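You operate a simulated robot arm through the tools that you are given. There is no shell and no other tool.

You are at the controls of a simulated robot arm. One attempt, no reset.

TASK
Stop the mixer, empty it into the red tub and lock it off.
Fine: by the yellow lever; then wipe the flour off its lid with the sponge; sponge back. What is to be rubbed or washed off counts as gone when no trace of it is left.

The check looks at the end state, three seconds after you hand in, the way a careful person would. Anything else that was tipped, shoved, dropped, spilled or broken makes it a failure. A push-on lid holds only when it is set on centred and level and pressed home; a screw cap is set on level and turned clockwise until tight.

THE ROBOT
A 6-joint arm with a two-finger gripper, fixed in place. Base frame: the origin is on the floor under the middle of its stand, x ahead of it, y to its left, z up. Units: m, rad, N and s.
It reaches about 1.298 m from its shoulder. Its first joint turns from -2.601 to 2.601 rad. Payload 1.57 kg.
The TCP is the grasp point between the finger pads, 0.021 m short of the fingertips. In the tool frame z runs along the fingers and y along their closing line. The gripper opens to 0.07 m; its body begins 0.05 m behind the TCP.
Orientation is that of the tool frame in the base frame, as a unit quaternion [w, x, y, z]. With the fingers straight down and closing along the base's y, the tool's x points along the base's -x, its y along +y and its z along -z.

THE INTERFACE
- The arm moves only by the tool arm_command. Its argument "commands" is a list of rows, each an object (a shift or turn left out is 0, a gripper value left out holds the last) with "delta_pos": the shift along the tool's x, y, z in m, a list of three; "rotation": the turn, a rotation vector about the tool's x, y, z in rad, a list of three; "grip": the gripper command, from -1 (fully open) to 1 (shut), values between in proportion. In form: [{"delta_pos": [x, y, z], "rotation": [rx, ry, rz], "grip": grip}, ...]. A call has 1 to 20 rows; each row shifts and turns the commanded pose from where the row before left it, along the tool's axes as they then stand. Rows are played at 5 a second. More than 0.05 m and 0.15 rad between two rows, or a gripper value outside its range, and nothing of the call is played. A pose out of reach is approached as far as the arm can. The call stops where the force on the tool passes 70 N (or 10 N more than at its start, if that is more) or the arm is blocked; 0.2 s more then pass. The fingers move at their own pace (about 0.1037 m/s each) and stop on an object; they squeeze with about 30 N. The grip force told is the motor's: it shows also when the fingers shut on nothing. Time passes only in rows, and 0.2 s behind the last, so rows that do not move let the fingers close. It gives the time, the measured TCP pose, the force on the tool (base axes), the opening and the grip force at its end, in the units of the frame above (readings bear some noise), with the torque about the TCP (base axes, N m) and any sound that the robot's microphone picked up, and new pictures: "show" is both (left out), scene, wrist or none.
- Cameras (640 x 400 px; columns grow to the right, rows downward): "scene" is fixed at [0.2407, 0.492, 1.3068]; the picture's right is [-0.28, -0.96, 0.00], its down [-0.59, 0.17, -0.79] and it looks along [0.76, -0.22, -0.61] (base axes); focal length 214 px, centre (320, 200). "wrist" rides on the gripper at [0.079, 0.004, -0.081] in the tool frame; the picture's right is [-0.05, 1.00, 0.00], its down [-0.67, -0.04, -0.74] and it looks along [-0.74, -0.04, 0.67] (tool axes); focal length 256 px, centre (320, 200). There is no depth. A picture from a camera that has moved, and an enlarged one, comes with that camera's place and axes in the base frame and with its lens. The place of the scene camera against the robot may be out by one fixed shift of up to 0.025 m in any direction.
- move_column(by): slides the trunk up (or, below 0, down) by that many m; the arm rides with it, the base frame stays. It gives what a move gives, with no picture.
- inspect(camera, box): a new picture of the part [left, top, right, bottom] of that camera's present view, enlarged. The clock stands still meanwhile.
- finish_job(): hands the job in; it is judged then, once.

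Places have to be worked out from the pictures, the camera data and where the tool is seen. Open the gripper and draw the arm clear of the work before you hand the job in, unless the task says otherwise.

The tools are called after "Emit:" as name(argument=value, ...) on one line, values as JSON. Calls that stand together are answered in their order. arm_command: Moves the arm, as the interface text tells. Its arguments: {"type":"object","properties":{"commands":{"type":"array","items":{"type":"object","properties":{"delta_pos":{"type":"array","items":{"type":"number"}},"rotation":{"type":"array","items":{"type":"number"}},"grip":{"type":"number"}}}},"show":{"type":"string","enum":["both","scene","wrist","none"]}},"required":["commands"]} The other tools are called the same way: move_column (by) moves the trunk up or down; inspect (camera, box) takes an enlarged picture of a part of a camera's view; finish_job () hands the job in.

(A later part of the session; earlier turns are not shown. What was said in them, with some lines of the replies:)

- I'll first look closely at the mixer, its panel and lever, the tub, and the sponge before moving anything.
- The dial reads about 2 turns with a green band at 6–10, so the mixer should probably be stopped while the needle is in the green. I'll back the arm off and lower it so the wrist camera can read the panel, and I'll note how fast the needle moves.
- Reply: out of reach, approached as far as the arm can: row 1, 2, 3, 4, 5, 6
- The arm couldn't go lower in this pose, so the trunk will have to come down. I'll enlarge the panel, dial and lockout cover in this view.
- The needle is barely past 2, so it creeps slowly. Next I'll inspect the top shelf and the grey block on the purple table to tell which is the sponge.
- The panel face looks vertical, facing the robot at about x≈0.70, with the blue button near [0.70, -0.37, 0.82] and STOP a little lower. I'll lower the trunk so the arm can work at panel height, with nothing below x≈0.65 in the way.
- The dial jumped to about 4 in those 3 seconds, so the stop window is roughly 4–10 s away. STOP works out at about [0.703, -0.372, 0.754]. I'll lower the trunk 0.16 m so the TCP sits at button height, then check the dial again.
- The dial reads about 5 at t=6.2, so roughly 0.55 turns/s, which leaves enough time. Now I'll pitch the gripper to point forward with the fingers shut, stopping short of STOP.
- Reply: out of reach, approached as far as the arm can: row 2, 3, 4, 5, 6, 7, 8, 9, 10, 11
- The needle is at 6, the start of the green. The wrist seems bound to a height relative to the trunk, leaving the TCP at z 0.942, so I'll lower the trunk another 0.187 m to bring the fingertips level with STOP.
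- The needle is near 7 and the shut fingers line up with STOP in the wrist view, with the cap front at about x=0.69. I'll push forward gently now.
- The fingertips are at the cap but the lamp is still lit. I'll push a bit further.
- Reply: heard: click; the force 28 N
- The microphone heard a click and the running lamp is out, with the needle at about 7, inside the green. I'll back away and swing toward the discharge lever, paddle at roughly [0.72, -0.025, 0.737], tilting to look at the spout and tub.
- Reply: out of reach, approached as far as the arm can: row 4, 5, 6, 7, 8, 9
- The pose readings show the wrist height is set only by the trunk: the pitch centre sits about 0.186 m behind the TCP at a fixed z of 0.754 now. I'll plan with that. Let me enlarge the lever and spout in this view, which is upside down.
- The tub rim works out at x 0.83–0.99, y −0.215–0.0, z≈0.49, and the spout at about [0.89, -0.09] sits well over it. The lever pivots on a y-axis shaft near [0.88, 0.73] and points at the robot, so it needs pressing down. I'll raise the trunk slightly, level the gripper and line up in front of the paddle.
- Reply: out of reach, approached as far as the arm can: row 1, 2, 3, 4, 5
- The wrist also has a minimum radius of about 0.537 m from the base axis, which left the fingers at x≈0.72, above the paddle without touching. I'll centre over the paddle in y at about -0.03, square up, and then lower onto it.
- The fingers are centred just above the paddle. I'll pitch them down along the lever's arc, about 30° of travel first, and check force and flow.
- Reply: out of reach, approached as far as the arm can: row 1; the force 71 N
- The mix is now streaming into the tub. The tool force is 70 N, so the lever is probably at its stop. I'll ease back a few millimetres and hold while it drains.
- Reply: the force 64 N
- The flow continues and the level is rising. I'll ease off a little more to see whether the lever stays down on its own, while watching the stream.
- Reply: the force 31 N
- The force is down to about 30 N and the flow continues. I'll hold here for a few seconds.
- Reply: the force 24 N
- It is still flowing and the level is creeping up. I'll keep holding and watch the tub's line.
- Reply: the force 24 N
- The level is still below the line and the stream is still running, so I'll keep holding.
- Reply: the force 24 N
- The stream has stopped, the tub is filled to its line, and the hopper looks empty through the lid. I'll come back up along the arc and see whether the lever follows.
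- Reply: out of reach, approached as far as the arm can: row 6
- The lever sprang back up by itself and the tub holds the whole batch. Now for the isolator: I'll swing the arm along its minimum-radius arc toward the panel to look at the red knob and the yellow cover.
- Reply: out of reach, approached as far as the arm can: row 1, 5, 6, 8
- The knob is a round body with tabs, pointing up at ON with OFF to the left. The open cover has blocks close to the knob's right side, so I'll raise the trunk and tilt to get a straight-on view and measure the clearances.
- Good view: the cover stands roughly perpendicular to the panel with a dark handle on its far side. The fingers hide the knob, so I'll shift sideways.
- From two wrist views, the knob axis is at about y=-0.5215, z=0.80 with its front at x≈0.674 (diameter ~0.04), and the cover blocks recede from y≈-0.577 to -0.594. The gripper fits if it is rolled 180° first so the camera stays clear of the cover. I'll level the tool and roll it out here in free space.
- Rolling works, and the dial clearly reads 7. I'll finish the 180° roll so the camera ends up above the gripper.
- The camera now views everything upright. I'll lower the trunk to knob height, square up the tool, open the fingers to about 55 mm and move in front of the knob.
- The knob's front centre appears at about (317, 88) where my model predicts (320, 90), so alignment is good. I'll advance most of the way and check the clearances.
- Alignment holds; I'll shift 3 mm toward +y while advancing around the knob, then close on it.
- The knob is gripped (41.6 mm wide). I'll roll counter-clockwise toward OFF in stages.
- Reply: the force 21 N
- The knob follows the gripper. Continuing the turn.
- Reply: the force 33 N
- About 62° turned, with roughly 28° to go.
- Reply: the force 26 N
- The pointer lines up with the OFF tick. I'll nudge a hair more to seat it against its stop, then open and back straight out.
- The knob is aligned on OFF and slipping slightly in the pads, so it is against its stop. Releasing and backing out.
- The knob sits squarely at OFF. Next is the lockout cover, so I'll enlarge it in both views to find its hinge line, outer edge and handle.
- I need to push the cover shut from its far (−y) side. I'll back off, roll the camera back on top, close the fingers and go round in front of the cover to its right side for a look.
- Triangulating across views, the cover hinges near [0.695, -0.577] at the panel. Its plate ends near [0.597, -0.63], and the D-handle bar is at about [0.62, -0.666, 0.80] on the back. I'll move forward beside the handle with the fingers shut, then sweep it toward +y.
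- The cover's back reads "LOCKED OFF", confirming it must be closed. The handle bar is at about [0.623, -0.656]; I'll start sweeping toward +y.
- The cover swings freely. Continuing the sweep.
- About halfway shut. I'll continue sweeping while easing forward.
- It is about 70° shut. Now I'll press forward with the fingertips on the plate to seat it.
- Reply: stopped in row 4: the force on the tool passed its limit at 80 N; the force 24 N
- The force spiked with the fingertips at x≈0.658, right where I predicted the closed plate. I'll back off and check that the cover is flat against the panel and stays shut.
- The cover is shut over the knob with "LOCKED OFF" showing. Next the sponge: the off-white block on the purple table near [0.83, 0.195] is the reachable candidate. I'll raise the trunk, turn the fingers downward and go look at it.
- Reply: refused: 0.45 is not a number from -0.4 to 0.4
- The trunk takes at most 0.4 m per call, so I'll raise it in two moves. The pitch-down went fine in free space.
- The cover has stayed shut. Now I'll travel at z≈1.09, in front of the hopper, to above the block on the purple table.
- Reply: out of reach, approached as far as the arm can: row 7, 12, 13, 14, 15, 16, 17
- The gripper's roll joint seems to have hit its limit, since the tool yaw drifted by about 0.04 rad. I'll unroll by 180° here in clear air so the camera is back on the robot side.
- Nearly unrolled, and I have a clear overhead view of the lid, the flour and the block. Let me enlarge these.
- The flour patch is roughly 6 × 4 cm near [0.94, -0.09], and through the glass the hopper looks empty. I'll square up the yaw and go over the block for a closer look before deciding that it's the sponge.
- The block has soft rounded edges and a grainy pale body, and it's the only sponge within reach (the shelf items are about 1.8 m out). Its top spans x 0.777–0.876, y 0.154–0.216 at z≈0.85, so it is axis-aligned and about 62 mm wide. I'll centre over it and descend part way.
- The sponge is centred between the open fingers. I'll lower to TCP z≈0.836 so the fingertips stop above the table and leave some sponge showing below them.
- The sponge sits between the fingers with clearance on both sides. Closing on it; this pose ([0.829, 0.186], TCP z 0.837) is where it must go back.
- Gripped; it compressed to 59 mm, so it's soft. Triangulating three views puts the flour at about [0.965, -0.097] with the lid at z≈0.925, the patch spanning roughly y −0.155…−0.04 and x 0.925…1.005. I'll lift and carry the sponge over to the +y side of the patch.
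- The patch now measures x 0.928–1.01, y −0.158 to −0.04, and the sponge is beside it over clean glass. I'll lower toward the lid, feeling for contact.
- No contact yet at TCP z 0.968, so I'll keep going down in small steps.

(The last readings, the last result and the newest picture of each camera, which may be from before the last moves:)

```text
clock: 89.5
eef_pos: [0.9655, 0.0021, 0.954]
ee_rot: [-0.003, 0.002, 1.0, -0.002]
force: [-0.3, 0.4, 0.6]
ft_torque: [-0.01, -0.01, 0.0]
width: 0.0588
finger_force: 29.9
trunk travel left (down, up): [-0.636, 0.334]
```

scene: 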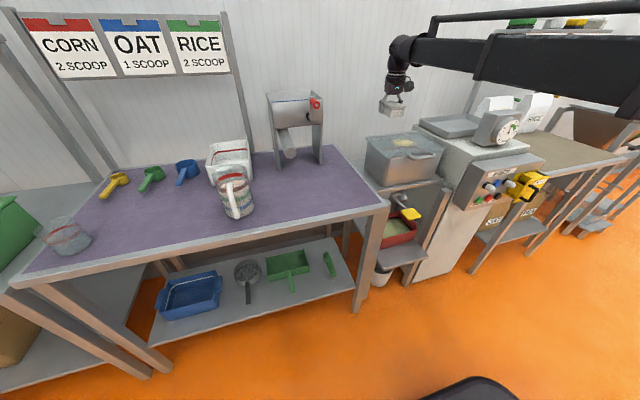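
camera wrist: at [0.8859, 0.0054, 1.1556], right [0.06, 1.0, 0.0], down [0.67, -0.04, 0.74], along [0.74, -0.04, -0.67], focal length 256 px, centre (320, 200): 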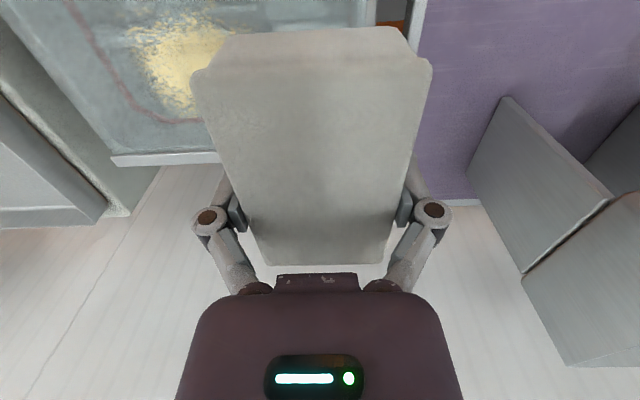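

Emit:
move_column(by=-0.005)

Emit:
inspect(camera="scene", box=[350, 110, 430, 170])

Emit:
inspect(camera="wrist", box=[60, 0, 460, 250])

```text
clock: 90.0
eef_pos: [0.9645, 0.0009, 0.9503]
ee_rot: [-0.003, 0.002, 1.0, -0.002]
force: [-0.6, 0.4, -1.1]
ft_torque: [0.01, 0.03, 0.03]
width: 0.059
finger_force: 30.3
trunk travel left (down, up): [-0.631, 0.339]
```

```text
6.67 times, centred on (390, 140) of scene
camera zoom: at [0.2407, 0.492, 1.3068], right [-0.28, -0.96, 0.0], down [-0.59, 0.17, -0.79], along [0.76, -0.22, -0.61], focal length 1430 px, centre (-147, 600)
```

zoom: 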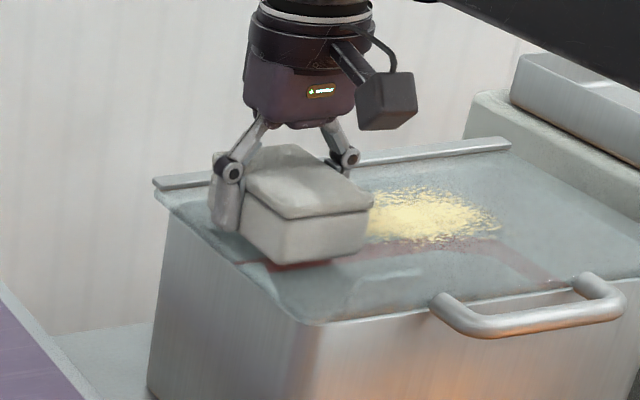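

```text
1.60 times, centred on (260, 125) of wrist
camera zoom: at [0.8861, 0.0056, 1.0314], right [0.06, 1.0, 0.0], down [0.67, -0.04, 0.74], along [0.74, -0.04, -0.67], focal length 410 px, centre (416, 320)
```

zoom: 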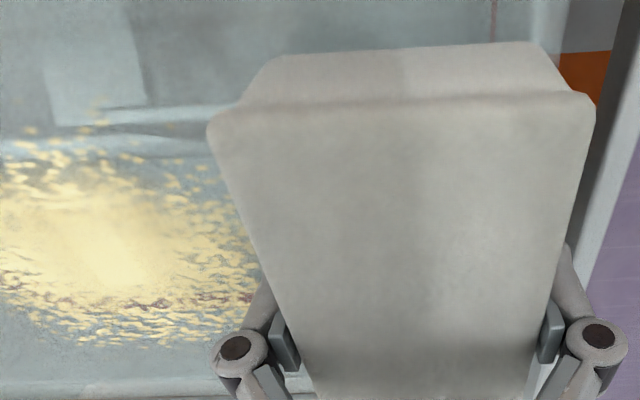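

Emit:
move_column(by=-0.005)

Emit:
move_column(by=-0.004)

Emit:
inspect(camera="scene", box=[350, 110, 430, 170])

```text
clock: 90.6
eef_pos: [0.9655, 0.0022, 0.9439]
ee_rot: [-0.003, 0.002, 1.0, -0.002]
force: [-0.4, 0.1, 0.0]
ft_torque: [0.01, 0.02, -0.01]
width: 0.059
finger_force: 29.7
trunk travel left (down, up): [-0.626, 0.344]
```

```text
clock: 91.1
eef_pos: [0.9628, 0.0016, 0.943]
ee_rot: [-0.002, 0.002, 1.0, -0.002]
force: [7.7, 0.2, 23.8]
ft_torque: [0.04, -0.15, 0.0]
width: 0.0591
finger_force: 30.6
trunk travel left (down, up): [-0.622, 0.348]
```

```text
6.67 times, centred on (390, 140) of scene
camera zoom: at [0.2407, 0.492, 1.3068], right [-0.28, -0.96, 0.0], down [-0.59, 0.17, -0.79], along [0.76, -0.22, -0.61], focal length 1430 px, centre (-147, 600)
```

zoom: 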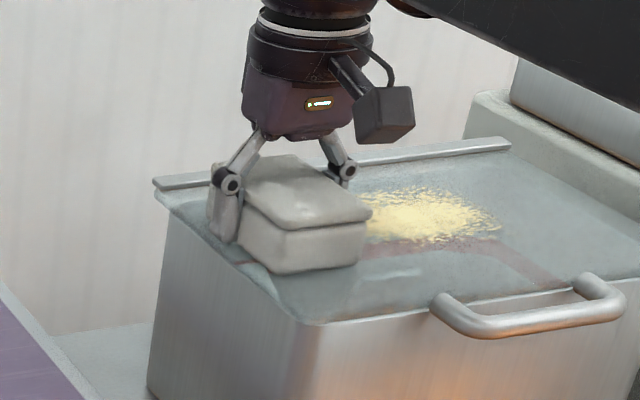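

Contact: about 24 N at TCP z 0.943. I'll ease off 1.5 mm for a moderate press, then make the first stroke toward −y across the patch.

Emit:
move_column(by=0.0015)

Emit:
arm_command(commands=[{"delta_pos": [0, -0.015, 0]}, {"delta_pos": [0, -0.015, 0]}, {"delta_pos": [0, -0.015, 0]}, {"delta_pos": [0, -0.015, 0]}])

Emit:
inspect(camera="scene", box=[350, 110, 430, 170])

```text
clock: 91.6
eef_pos: [0.9645, 0.0025, 0.942]
ee_rot: [-0.003, 0.001, 1.0, -0.001]
force: [3.8, -0.1, 10.7]
ft_torque: [0.03, -0.3, 0.02]
width: 0.0584
finger_force: 29.9
trunk travel left (down, up): [-0.623, 0.347]
```

```text
clock: 92.6
eef_pos: [0.9646, -0.0593, 0.9418]
ee_rot: [-0.002, 0.003, 1.0, -0.001]
force: [0.1, 1.3, 6.0]
ft_torque: [0.05, 0.03, -0.04]
width: 0.0588
finger_force: 30.0
trunk travel left (down, up): [-0.623, 0.347]
camera wrist: at [0.8859, -0.0541, 1.0245], right [0.06, 1.0, 0.0], down [0.67, -0.04, 0.74], along [0.74, -0.05, -0.67], focal length 256 px, centre (320, 200)
```

scene: 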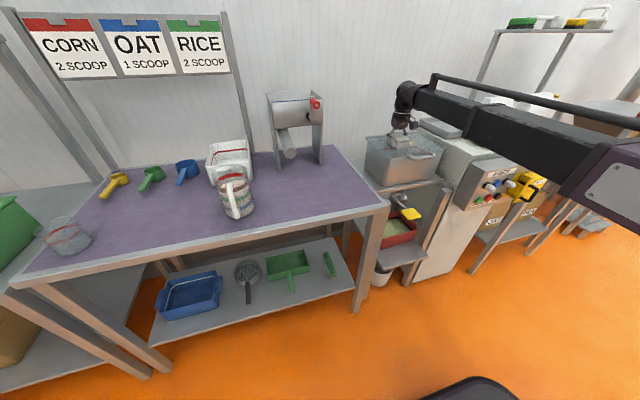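
wrist: 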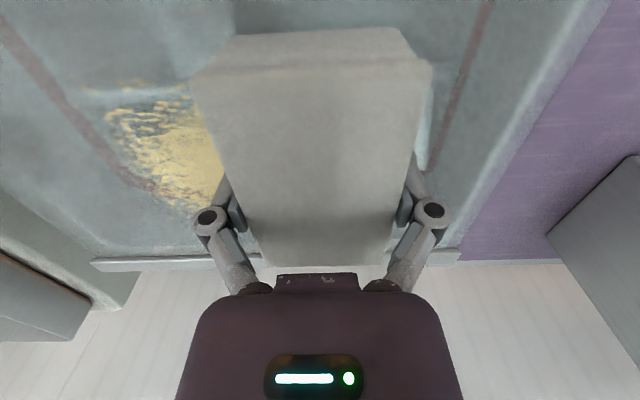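

```text
6.67 times, centred on (390, 140) of scene
camera zoom: at [0.2407, 0.492, 1.3068], right [-0.28, -0.96, 0.0], down [-0.59, 0.17, -0.79], along [0.76, -0.22, -0.61], focal length 1430 px, centre (-147, 600)
```

zoom: 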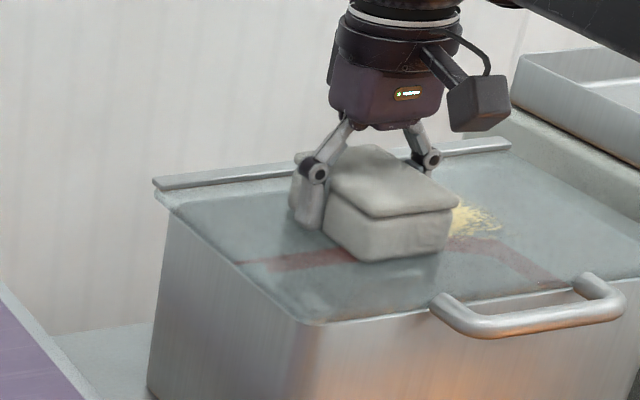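

The patch is being covered under 6–10 N. Continuing the stroke to y≈-0.165.

Emit:
arm_command(commands=[{"delta_pos": [0, -0.015, 0]}, {"delta_pos": [0, -0.015, 0]}, {"delta_pos": [0, -0.015, 0]}, {"delta_pos": [0, -0.015, 0]}, {"delta_pos": [0, -0.015, 0]}, {"delta_pos": [0, -0.015, 0]}, {"delta_pos": [0, -0.015, 0]}])

Emit:
inspect(camera="scene", box=[350, 110, 450, 175])

```text
clock: 94.2
eef_pos: [0.963, -0.1624, 0.9429]
ee_rot: [-0.003, 0.002, 1.0, -0.002]
force: [-0.6, 0.7, 5.8]
ft_torque: [0.06, -0.02, 0.01]
width: 0.0588
finger_force: 30.3
trunk travel left (down, up): [-0.623, 0.347]
camera wrist: at [0.8852, -0.1593, 1.0244], right [0.06, 1.0, 0.0], down [0.67, -0.04, 0.74], along [0.74, -0.04, -0.67], focal length 256 px, centre (320, 200)
```

scene: 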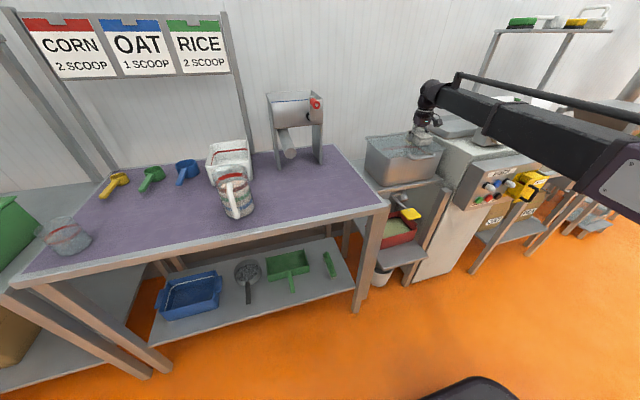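
wrist: 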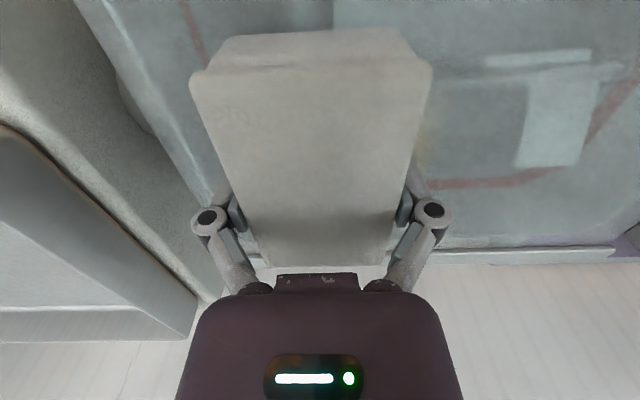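

```text
6.15 times, centred on (400, 142) of scene
camera zoom: at [0.2407, 0.492, 1.3068], right [-0.28, -0.96, 0.0], down [-0.59, 0.17, -0.79], along [0.76, -0.22, -0.61], focal length 1320 px, centre (-172, 554)
```

zoom: 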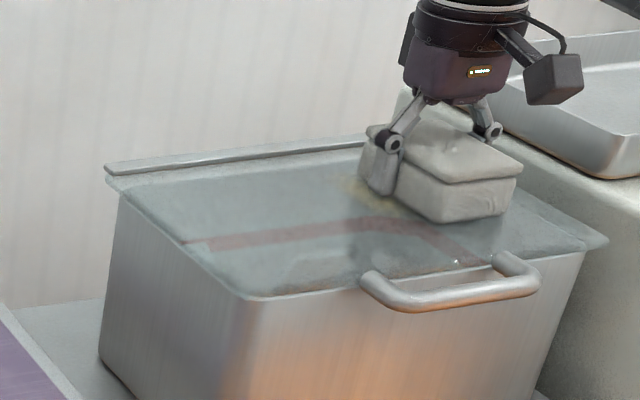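

Most of the flour is gone; a faint yellow trace remains near the back-left. I'll go back over it shifted slightly toward the hinge, then again nearer the front.

Emit:
arm_command(commands=[{"delta_pos": [-0.015, 0, 0]}, {"delta_pos": [0, 0.015, 0]}, {"delta_pos": [0, 0.015, 0]}, {"delta_pos": [0, 0.015, 0]}, {"delta_pos": [0, 0.015, 0]}, {"delta_pos": [0, 0.015, 0]}, {"delta_pos": [0, 0.015, 0]}, {"delta_pos": [0, 0.015, 0]}, {"delta_pos": [0, 0.015, 0]}, {"delta_pos": [0, 0.015, 0]}, {"delta_pos": [0, 0.015, 0]}, {"delta_pos": [0, 0.01, 0]}])

Emit:
inspect(camera="scene", box=[350, 110, 450, 175])

Emit:
inspect(camera="wrist", box=[0, 0, 240, 260])

```text
clock: 96.8
eef_pos: [0.98, -0.0031, 0.944]
ee_rot: [-0.003, 0.003, 1.0, -0.002]
force: [-0.4, -2.4, 3.9]
ft_torque: [-0.01, -0.01, -0.01]
width: 0.0587
finger_force: 30.4
trunk travel left (down, up): [-0.623, 0.347]
camera wrist: at [0.9016, 0.0, 1.0244], right [0.06, 1.0, 0.0], down [0.67, -0.04, 0.74], along [0.74, -0.05, -0.67], focal length 256 px, centre (320, 200)
```

scene: 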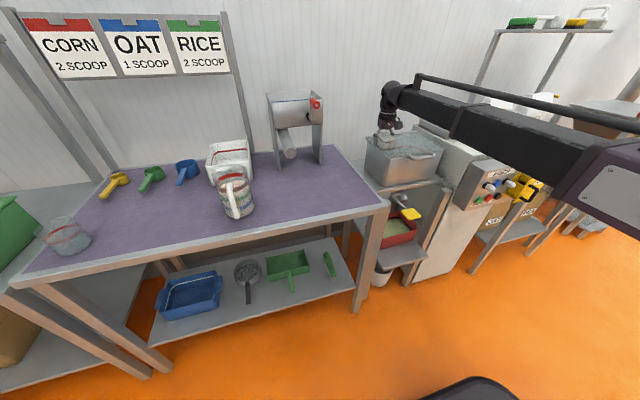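
wrist: 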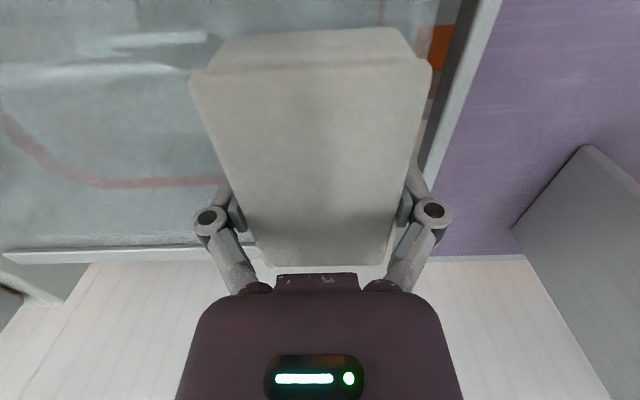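

```text
6.15 times, centred on (400, 142) of scene
camera zoom: at [0.2407, 0.492, 1.3068], right [-0.28, -0.96, 0.0], down [-0.59, 0.17, -0.79], along [0.76, -0.22, -0.61], focal length 1320 px, centre (-172, 554)
```

zoom: 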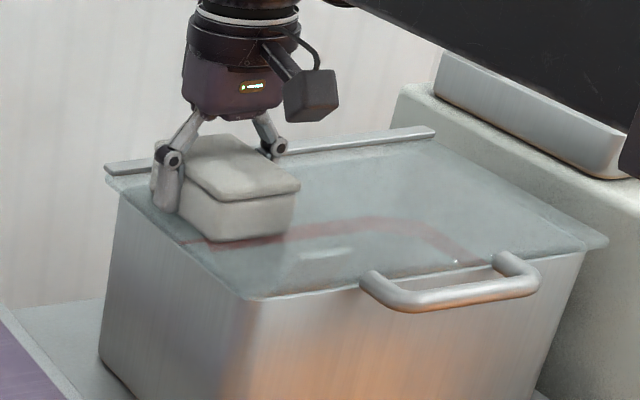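

```text
1.54 times, centred on (120, 130) of wrist
camera zoom: at [0.9016, 0.0, 1.0244], right [0.06, 1.0, 0.0], down [0.67, -0.04, 0.74], along [0.74, -0.05, -0.67], focal length 394 px, centre (628, 308)
```

zoom: 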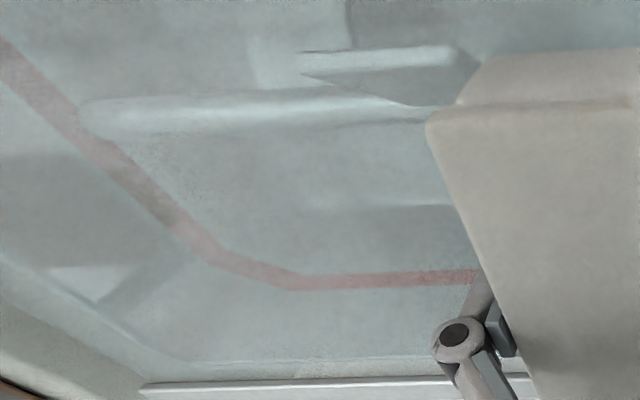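

The lid looks clean. To be sure no trace is left, I'll make two more overlapping passes, nearer the front going out and mid-lid coming back.

Emit:
arm_command(commands=[{"delta_pos": [0.018, 0, 0]}, {"delta_pos": [0.017, -0.005, 0]}, {"delta_pos": [0, -0.016, 0]}, {"delta_pos": [0, -0.016, 0]}, {"delta_pos": [0, -0.016, 0]}, {"delta_pos": [0, -0.016, 0]}, {"delta_pos": [0, -0.016, 0]}, {"delta_pos": [0, -0.016, 0]}, {"delta_pos": [0, -0.016, 0]}, {"delta_pos": [0, -0.016, 0]}, {"delta_pos": [0, -0.016, 0]}, {"delta_pos": [0, -0.016, 0]}, {"delta_pos": [0, -0.008, 0]}], show="none")

Emit:
arm_command(commands=[{"delta_pos": [-0.018, 0, 0]}, {"delta_pos": [-0.01, 0.005, 0]}, {"delta_pos": [0, 0.016, 0]}, {"delta_pos": [0, 0.016, 0]}, {"delta_pos": [0, 0.016, 0]}, {"delta_pos": [0, 0.016, 0]}, {"delta_pos": [0, 0.016, 0]}, {"delta_pos": [0, 0.016, 0]}, {"delta_pos": [0, 0.016, 0]}, {"delta_pos": [0, 0.016, 0]}, {"delta_pos": [0, 0.016, 0]}, {"delta_pos": [0, 0.016, 0]}, {"delta_pos": [0, 0.008, 0]}])

Emit:
inspect(camera="scene", box=[350, 110, 450, 175])

```text
clock: 99.6
eef_pos: [0.9451, -0.1756, 0.9425]
ee_rot: [-0.003, 0.002, 1.0, -0.002]
force: [0.2, 1.4, 4.5]
ft_torque: [0.08, -0.03, -0.03]
width: 0.059
finger_force: 30.0
trunk travel left (down, up): [-0.623, 0.347]
```

```text
clock: 102.4
eef_pos: [0.9722, -0.0046, 0.9416]
ee_rot: [-0.003, 0.003, 1.0, -0.002]
force: [-0.4, -1.2, 2.8]
ft_torque: [0.0, -0.02, 0.01]
width: 0.0587
finger_force: 30.2
trunk travel left (down, up): [-0.623, 0.347]
camera wrist: at [0.8928, 0.0006, 1.0243], right [0.06, 1.0, 0.0], down [0.67, -0.04, 0.74], along [0.74, -0.05, -0.67], focal length 256 px, centre (320, 200)
```

scene: 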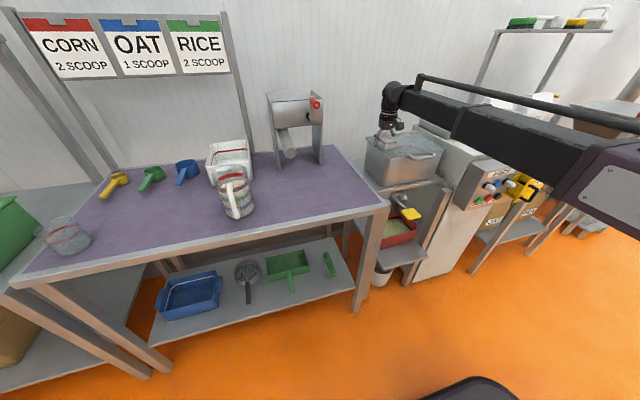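
wrist: 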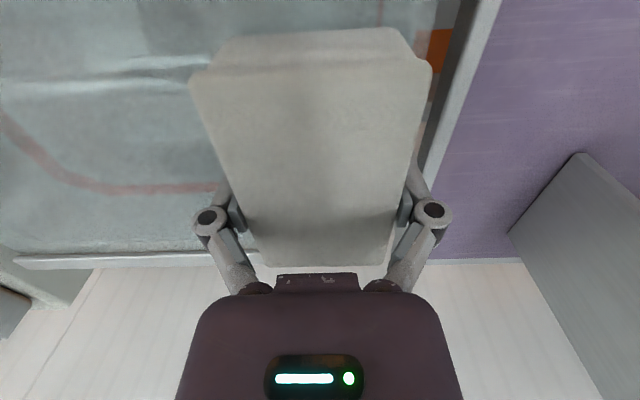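

```text
6.15 times, centred on (400, 142) of scene
camera zoom: at [0.2407, 0.492, 1.3068], right [-0.28, -0.96, 0.0], down [-0.59, 0.17, -0.79], along [0.76, -0.22, -0.61], focal length 1320 px, centre (-172, 554)
```

zoom: 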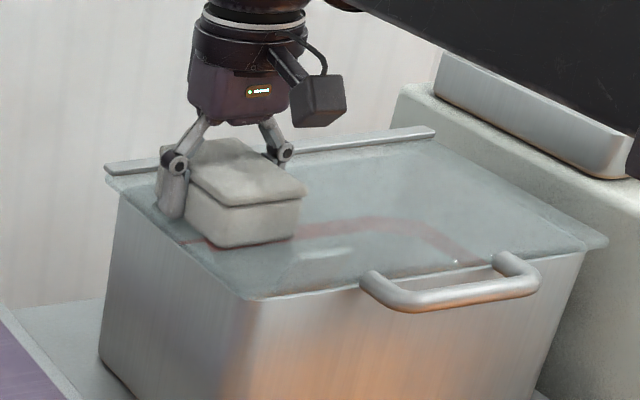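

The lid looks clean under both cameras. I'll lift the sponge and carry it back over its spot, checking the lid once more on the way.

Emit:
move_column(by=0.132)

Emit:
arm_command(commands=[{"delta_pos": [0.0287, 0.0382, 0]}, {"delta_pos": [0.0287, 0.0382, 0]}, {"delta_pos": [0.0287, 0.0382, 0]}, {"delta_pos": [0.0287, 0.0382, 0]}, {"delta_pos": [0.0287, 0.0382, 0]}, {}])

Emit:
inspect(camera="scene", box=[360, 120, 450, 180])

Emit:
inspect(camera="wrist", box=[0, 60, 240, 260])

```text
clock: 104.0
eef_pos: [0.9722, -0.0037, 1.074]
ee_rot: [-0.004, 0.002, 1.0, -0.002]
force: [0.4, 0.3, 0.1]
ft_torque: [-0.01, -0.02, -0.02]
width: 0.0587
finger_force: 29.8
trunk travel left (down, up): [-0.755, 0.215]
```

```text
clock: 105.4
eef_pos: [0.8277, 0.189, 1.0748]
ee_rot: [-0.004, 0.001, 1.0, -0.001]
force: [0.4, 0.1, 0.0]
ft_torque: [0.01, 0.0, 0.02]
width: 0.0588
finger_force: 30.4
trunk travel left (down, up): [-0.755, 0.215]
camera wrist: at [0.7492, 0.1925, 1.1558], right [0.06, 1.0, 0.0], down [0.67, -0.04, 0.74], along [0.74, -0.04, -0.67], focal length 256 px, centre (320, 200)
```

scene: 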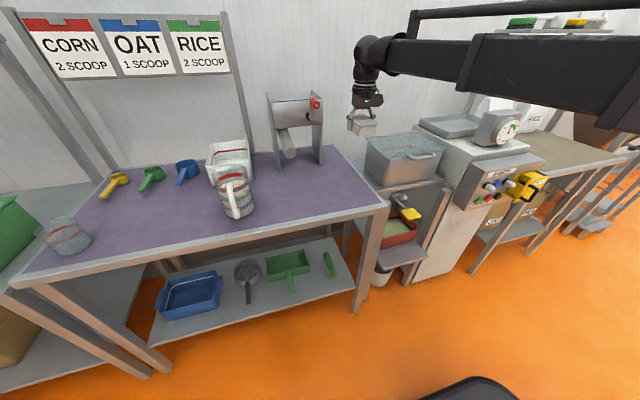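
wrist: 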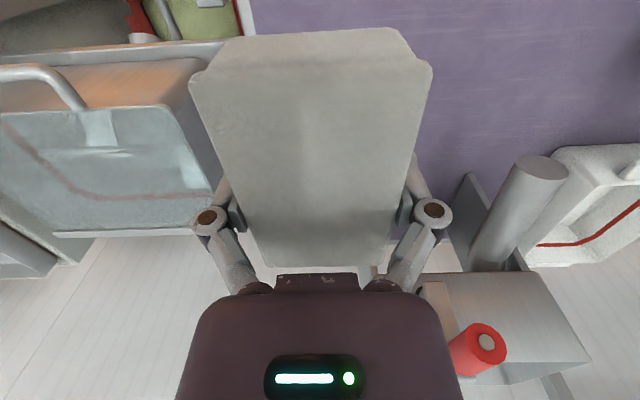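

```text
6.67 times, centred on (405, 150) of scene
camera zoom: at [0.2407, 0.492, 1.3068], right [-0.28, -0.96, 0.0], down [-0.59, 0.17, -0.79], along [0.76, -0.22, -0.61], focal length 1430 px, centre (-247, 533)
```

zoom: 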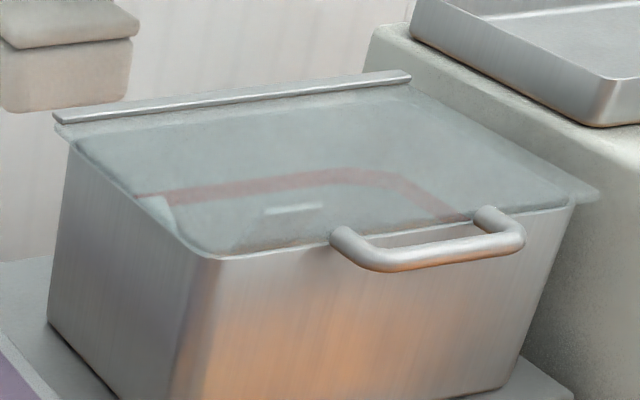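

```text
2.00 times, centred on (120, 160) of wrist
camera zoom: at [0.7492, 0.1925, 1.1558], right [0.06, 1.0, 0.0], down [0.67, -0.04, 0.74], along [0.74, -0.04, -0.67], focal length 512 px, centre (720, 280)
```

zoom: 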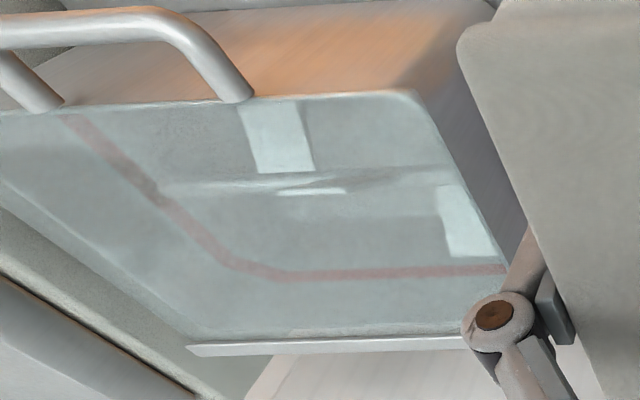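

The lid shows no trace of flour. Now I'll lower the sponge onto its original spot.

Emit:
arm_command(commands=[{"delta_pos": [-0.0008, -0.0025, 0]}, {}], show="none")

Emit:
move_column(by=-0.233)

Emit:
inspect(camera="scene", box=[315, 130, 415, 210])

```text
clock: 106.0
eef_pos: [0.8298, 0.1857, 1.0749]
ee_rot: [-0.003, 0.002, 1.0, -0.001]
force: [0.1, 0.1, -0.3]
ft_torque: [0.04, 0.04, 0.01]
width: 0.0586
finger_force: 30.7
trunk travel left (down, up): [-0.755, 0.215]
```

```text
clock: 108.5
eef_pos: [0.8292, 0.186, 0.8415]
ee_rot: [-0.003, 0.002, 1.0, -0.001]
force: [-0.5, 0.9, -1.3]
ft_torque: [0.0, -0.01, 0.0]
width: 0.0587
finger_force: 29.7
trunk travel left (down, up): [-0.522, 0.448]
```

```text
5.00 times, centred on (365, 170) of scene
camera zoom: at [0.2407, 0.492, 1.3068], right [-0.28, -0.96, 0.0], down [-0.59, 0.17, -0.79], along [0.76, -0.22, -0.61], focal length 1072 px, centre (95, 350)
```

zoom: 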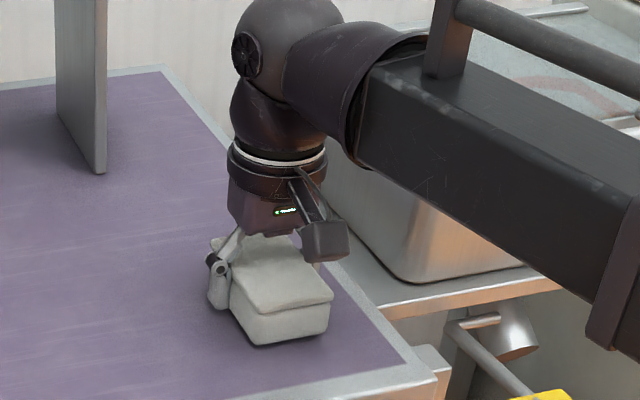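

No contact yet at TCP z 0.8415; just a few millimetres more.

Emit:
move_column(by=-0.003)

Emit:
move_column(by=-0.0015)

```text
clock: 109.0
eef_pos: [0.829, 0.1864, 0.8386]
ee_rot: [-0.003, 0.001, 1.0, -0.002]
force: [0.5, -0.4, -0.3]
ft_torque: [0.0, -0.01, -0.02]
width: 0.0587
finger_force: 29.6
trunk travel left (down, up): [-0.519, 0.451]
```

```text
clock: 109.5
eef_pos: [0.8298, 0.1856, 0.8378]
ee_rot: [-0.003, 0.001, 1.0, -0.002]
force: [4.0, 0.4, 11.6]
ft_torque: [0.15, 0.14, -0.02]
width: 0.0588
finger_force: 30.0
trunk travel left (down, up): [-0.518, 0.452]
```

The sponge is on the table with light pressure. Opening the fingers and lifting straight up.

Emit:
arm_command(commands=[{"grip": -1}, {"grip": -1}, {"grip": -1}, {"grip": -1}], show="wrist")

Emit:
move_column(by=0.06)

Emit:
inspect(camera="scene", box=[315, 130, 415, 210])

Emit:
inspect(camera="wrist", box=[160, 0, 480, 260])

```text
clock: 110.5
eef_pos: [0.8293, 0.1862, 0.8381]
ee_rot: [-0.003, 0.002, 1.0, -0.002]
force: [1.1, 0.3, 0.4]
ft_torque: [-0.02, 0.0, -0.01]
width: 0.0698
finger_force: 0.1
trunk travel left (down, up): [-0.518, 0.452]
camera wrist: at [0.7503, 0.1896, 0.9185], right [0.06, 1.0, 0.0], down [0.67, -0.04, 0.74], along [0.74, -0.04, -0.67], focal length 256 px, centre (320, 200)
```

wrist: 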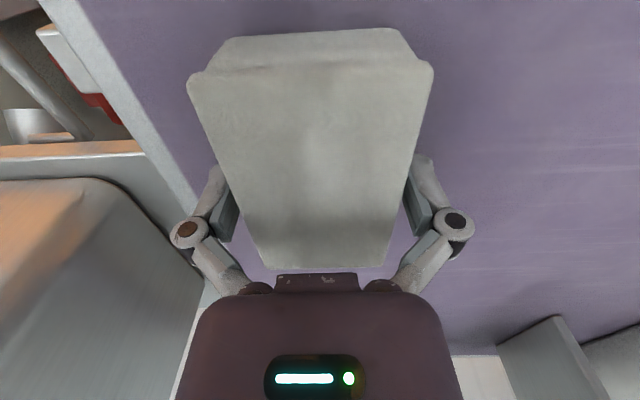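

```text
clock: 111.5
eef_pos: [0.8291, 0.1863, 0.897]
ee_rot: [-0.003, 0.001, 1.0, -0.002]
force: [-0.8, 0.1, 0.5]
ft_torque: [-0.01, 0.0, 0.01]
width: 0.0702
finger_force: 0.1
trunk travel left (down, up): [-0.578, 0.392]
```

```text
5.00 times, centred on (365, 170) of scene
camera zoom: at [0.2407, 0.492, 1.3068], right [-0.28, -0.96, 0.0], down [-0.59, 0.17, -0.79], along [0.76, -0.22, -0.61], focal length 1072 px, centre (95, 350)
```

zoom: 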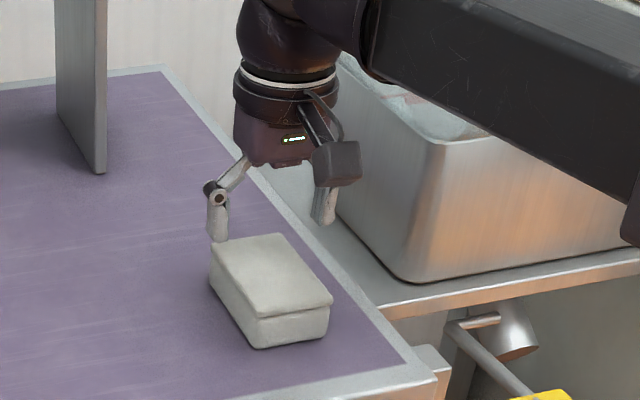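

```text
1.54 times, centred on (320, 130) of wrist
camera zoom: at [0.7504, 0.1897, 0.9784], right [0.06, 1.0, 0.0], down [0.67, -0.04, 0.74], along [0.74, -0.04, -0.67], focal length 394 px, centre (320, 308)
```

zoom: 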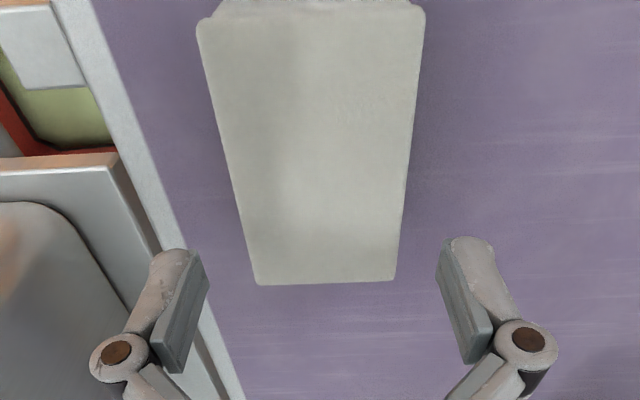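

The sponge is back within about a millimetre. I'll raise the trunk, draw the arm clear, and then check everything once more.

Emit:
move_column(by=0.25)

Emit:
arm_command(commands=[{"delta_pos": [0.025, -0.035, 0]}, {"delta_pos": [0.025, -0.035, 0]}, {"delta_pos": [0.025, -0.035, 0]}, {"delta_pos": [0.025, -0.035, 0]}, {"delta_pos": [0.025, -0.035, 0]}, {"delta_pos": [0.025, -0.035, 0]}, {"delta_pos": [0.02, -0.04, 0]}, {"delta_pos": [0.02, -0.04, 0]}, {"delta_pos": [0.01, -0.045, 0]}, {"delta_pos": [0.01, -0.045, 0]}])

```text
clock: 114.1
eef_pos: [0.8293, 0.1857, 1.1466]
ee_rot: [-0.002, 0.001, 1.0, -0.002]
force: [0.8, 0.4, -0.4]
ft_torque: [0.0, 0.0, -0.01]
width: 0.07
finger_force: 0.1
trunk travel left (down, up): [-0.828, 0.142]
```

```text
clock: 116.3
eef_pos: [0.6164, -0.1939, 1.1468]
ee_rot: [-0.003, 0.001, 1.0, 0.0]
force: [0.5, 0.3, -0.4]
ft_torque: [0.0, 0.03, 0.0]
width: 0.0701
finger_force: 0.0
out of reach, approached as far as the arm can: row 10
trunk travel left (down, up): [-0.828, 0.142]
camera wrist: at [0.5372, -0.1902, 1.2285], right [0.06, 1.0, 0.0], down [0.67, -0.04, 0.74], along [0.74, -0.04, -0.67], focal length 256 px, centre (320, 200)
```

scene: 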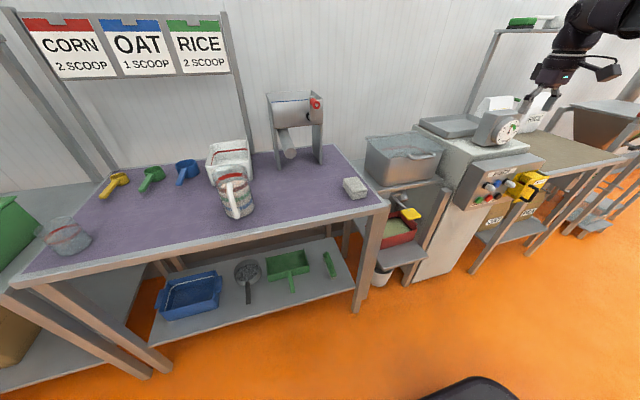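
wrist: 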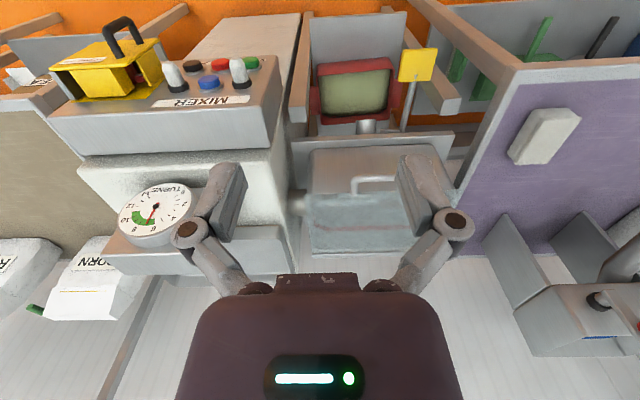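

I'll check the final state closely: lid, cover and knob, dial, tub and sponge.

Emit:
inspect(camera="scene", box=[350, 120, 450, 180])

Emit:
inspect(camera="wrist", box=[40, 10, 290, 170])

Emit:
inspect(camera="wrist", box=[290, 40, 460, 270])

Emit:
inspect(camera="scene", box=[350, 170, 450, 290])

Emit:
inspect(camera="scene", box=[440, 100, 600, 220])

```text
6.40 times, centred on (400, 150) of scene
camera zoom: at [0.2407, 0.492, 1.3068], right [-0.28, -0.96, 0.0], down [-0.59, 0.17, -0.79], along [0.76, -0.22, -0.61], focal length 1373 px, centre (-192, 520)
```

zoom: 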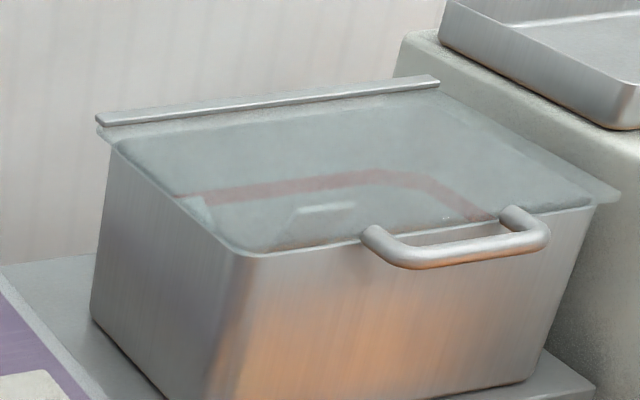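

```text
2.50 times, centred on (165, 90) of wrist
camera zoom: at [0.5372, -0.1902, 1.2285], right [0.06, 1.0, 0.0], down [0.67, -0.04, 0.74], along [0.74, -0.04, -0.67], focal length 640 px, centre (708, 475)
```

zoom: 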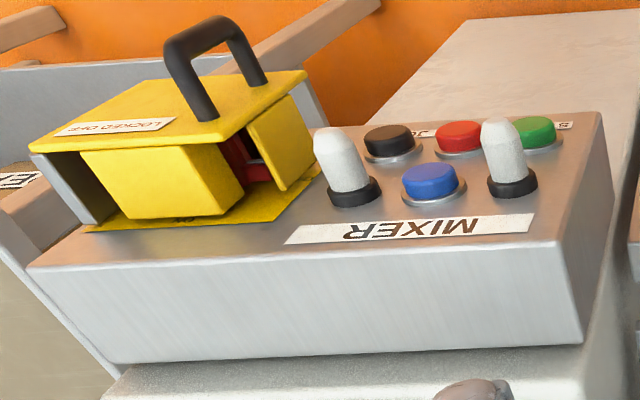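

```text
1.74 times, centred on (375, 155) of wrist
camera zoom: at [0.5372, -0.1902, 1.2285], right [0.06, 1.0, 0.0], down [0.67, -0.04, 0.74], along [0.74, -0.04, -0.67], focal length 445 px, centre (224, 278)
```

zoom: 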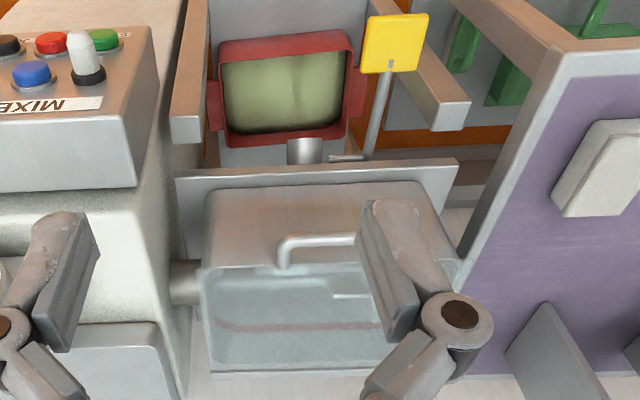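

```text
3.33 times, centred on (400, 230) of scene
camera zoom: at [0.2407, 0.492, 1.3068], right [-0.28, -0.96, 0.0], down [-0.59, 0.17, -0.79], along [0.76, -0.22, -0.61], focal length 715 px, centre (53, 100)
```

zoom: 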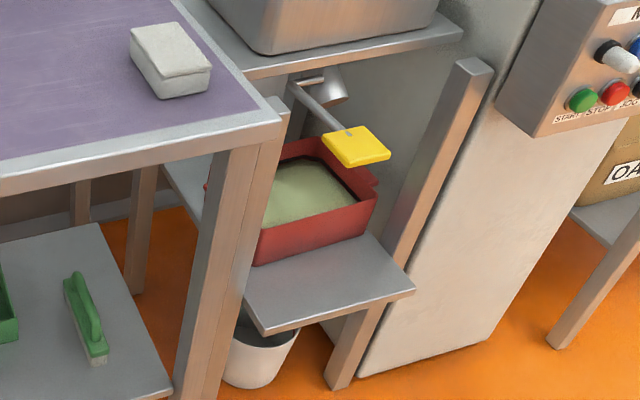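

```text
3.33 times, centred on (520, 160) of scene
camera zoom: at [0.2407, 0.492, 1.3068], right [-0.28, -0.96, 0.0], down [-0.59, 0.17, -0.79], along [0.76, -0.22, -0.61], focal length 715 px, centre (-347, 333)
```

zoom: 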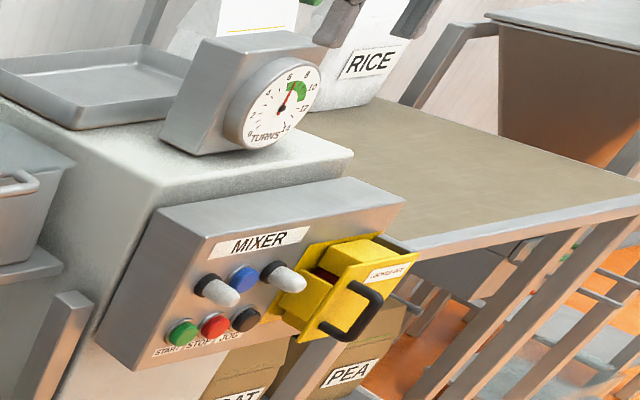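

Everything looks in order. There's a tiny light mark on the lid near the handle, so I'll zoom in there to make sure it's only a reflection.

Emit:
inspect(camera="scene", box=[405, 140, 435, 162])

Emit:
inspect(camera="scene", box=[370, 132, 425, 165])

Emit:
inspect(camera="wrist", box=[300, 170, 420, 260])

```text
16.00 times, centred on (420, 151) of scene
camera zoom: at [0.2407, 0.492, 1.3068], right [-0.28, -0.96, 0.0], down [-0.59, 0.17, -0.79], along [0.76, -0.22, -0.61], focal length 3432 px, centre (-1280, 984)
```

zoom: 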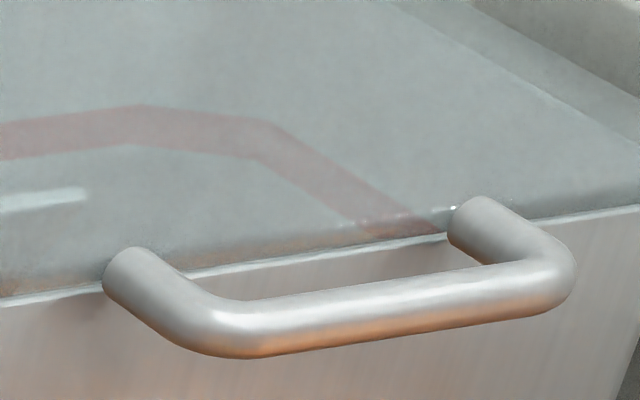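

```text
11.64 times, centred on (398, 148) of scene
camera zoom: at [0.2407, 0.492, 1.3068], right [-0.28, -0.96, 0.0], down [-0.59, 0.17, -0.79], along [0.76, -0.22, -0.61], focal length 2496 px, centre (-582, 799)
```

zoom: 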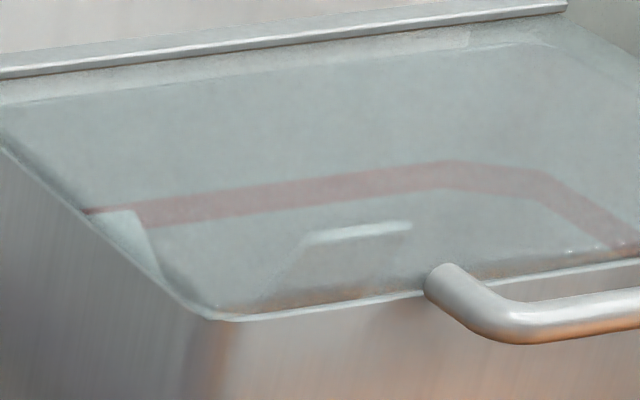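

```text
4.44 times, centred on (360, 215) of wrist
camera zoom: at [0.5372, -0.1902, 1.2285], right [0.06, 1.0, 0.0], down [0.67, -0.04, 0.74], along [0.74, -0.04, -0.67], focal length 1138 px, centre (142, 133)
```

zoom: 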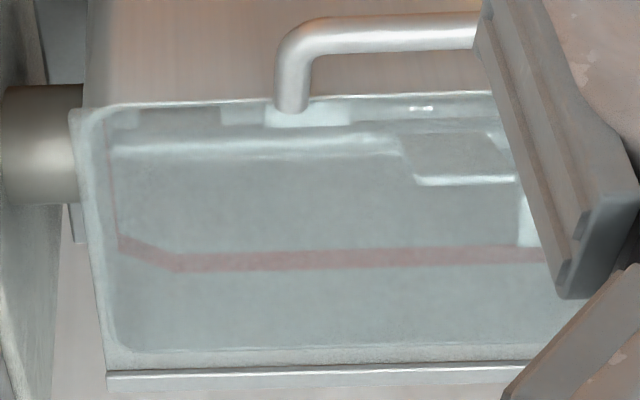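

The mark is only a glass reflection. The lid is clean, the tub holds the batch, the mixer is stopped at 7 in the green, and the isolator is OFF with its cover shut. The sponge is back and the open gripper is clear. Handing in.

Emit:
finish_job()

```text
The job is handed in.
```

I finished the job and handed it in. The check's verdict hasn't come back.

- **Mixer:** I let it run until the turns dial was in the green band and pressed STOP at about 7 turns. The running lamp went out.
- **Emptying:** I held the yellow lever down until the flow stopped. The tub filled to its line, and I saw nothing spilled. The lever sprang back up on its own. The hopper looks empty through the lid.
- **Lock-off:** I turned the red switch to OFF and closed the yellow cover over it, with the "LOCKED OFF" label facing out. I heard no click. It pushed up against a hard stop, sits flat and has stayed shut.
- **Lid:** I wiped the flour off in four overlapping strokes. No trace shows in either camera view. The light marks left on the glass look like reflections.
- **Sponge:** It is back on the purple table within about a millimetre of where it was. I took the pale block there to be the sponge, since it was the only one within reach. There are two similar items on the wall shelf, but I judged them too far away.

The gripper is open and the arm is clear of the work.
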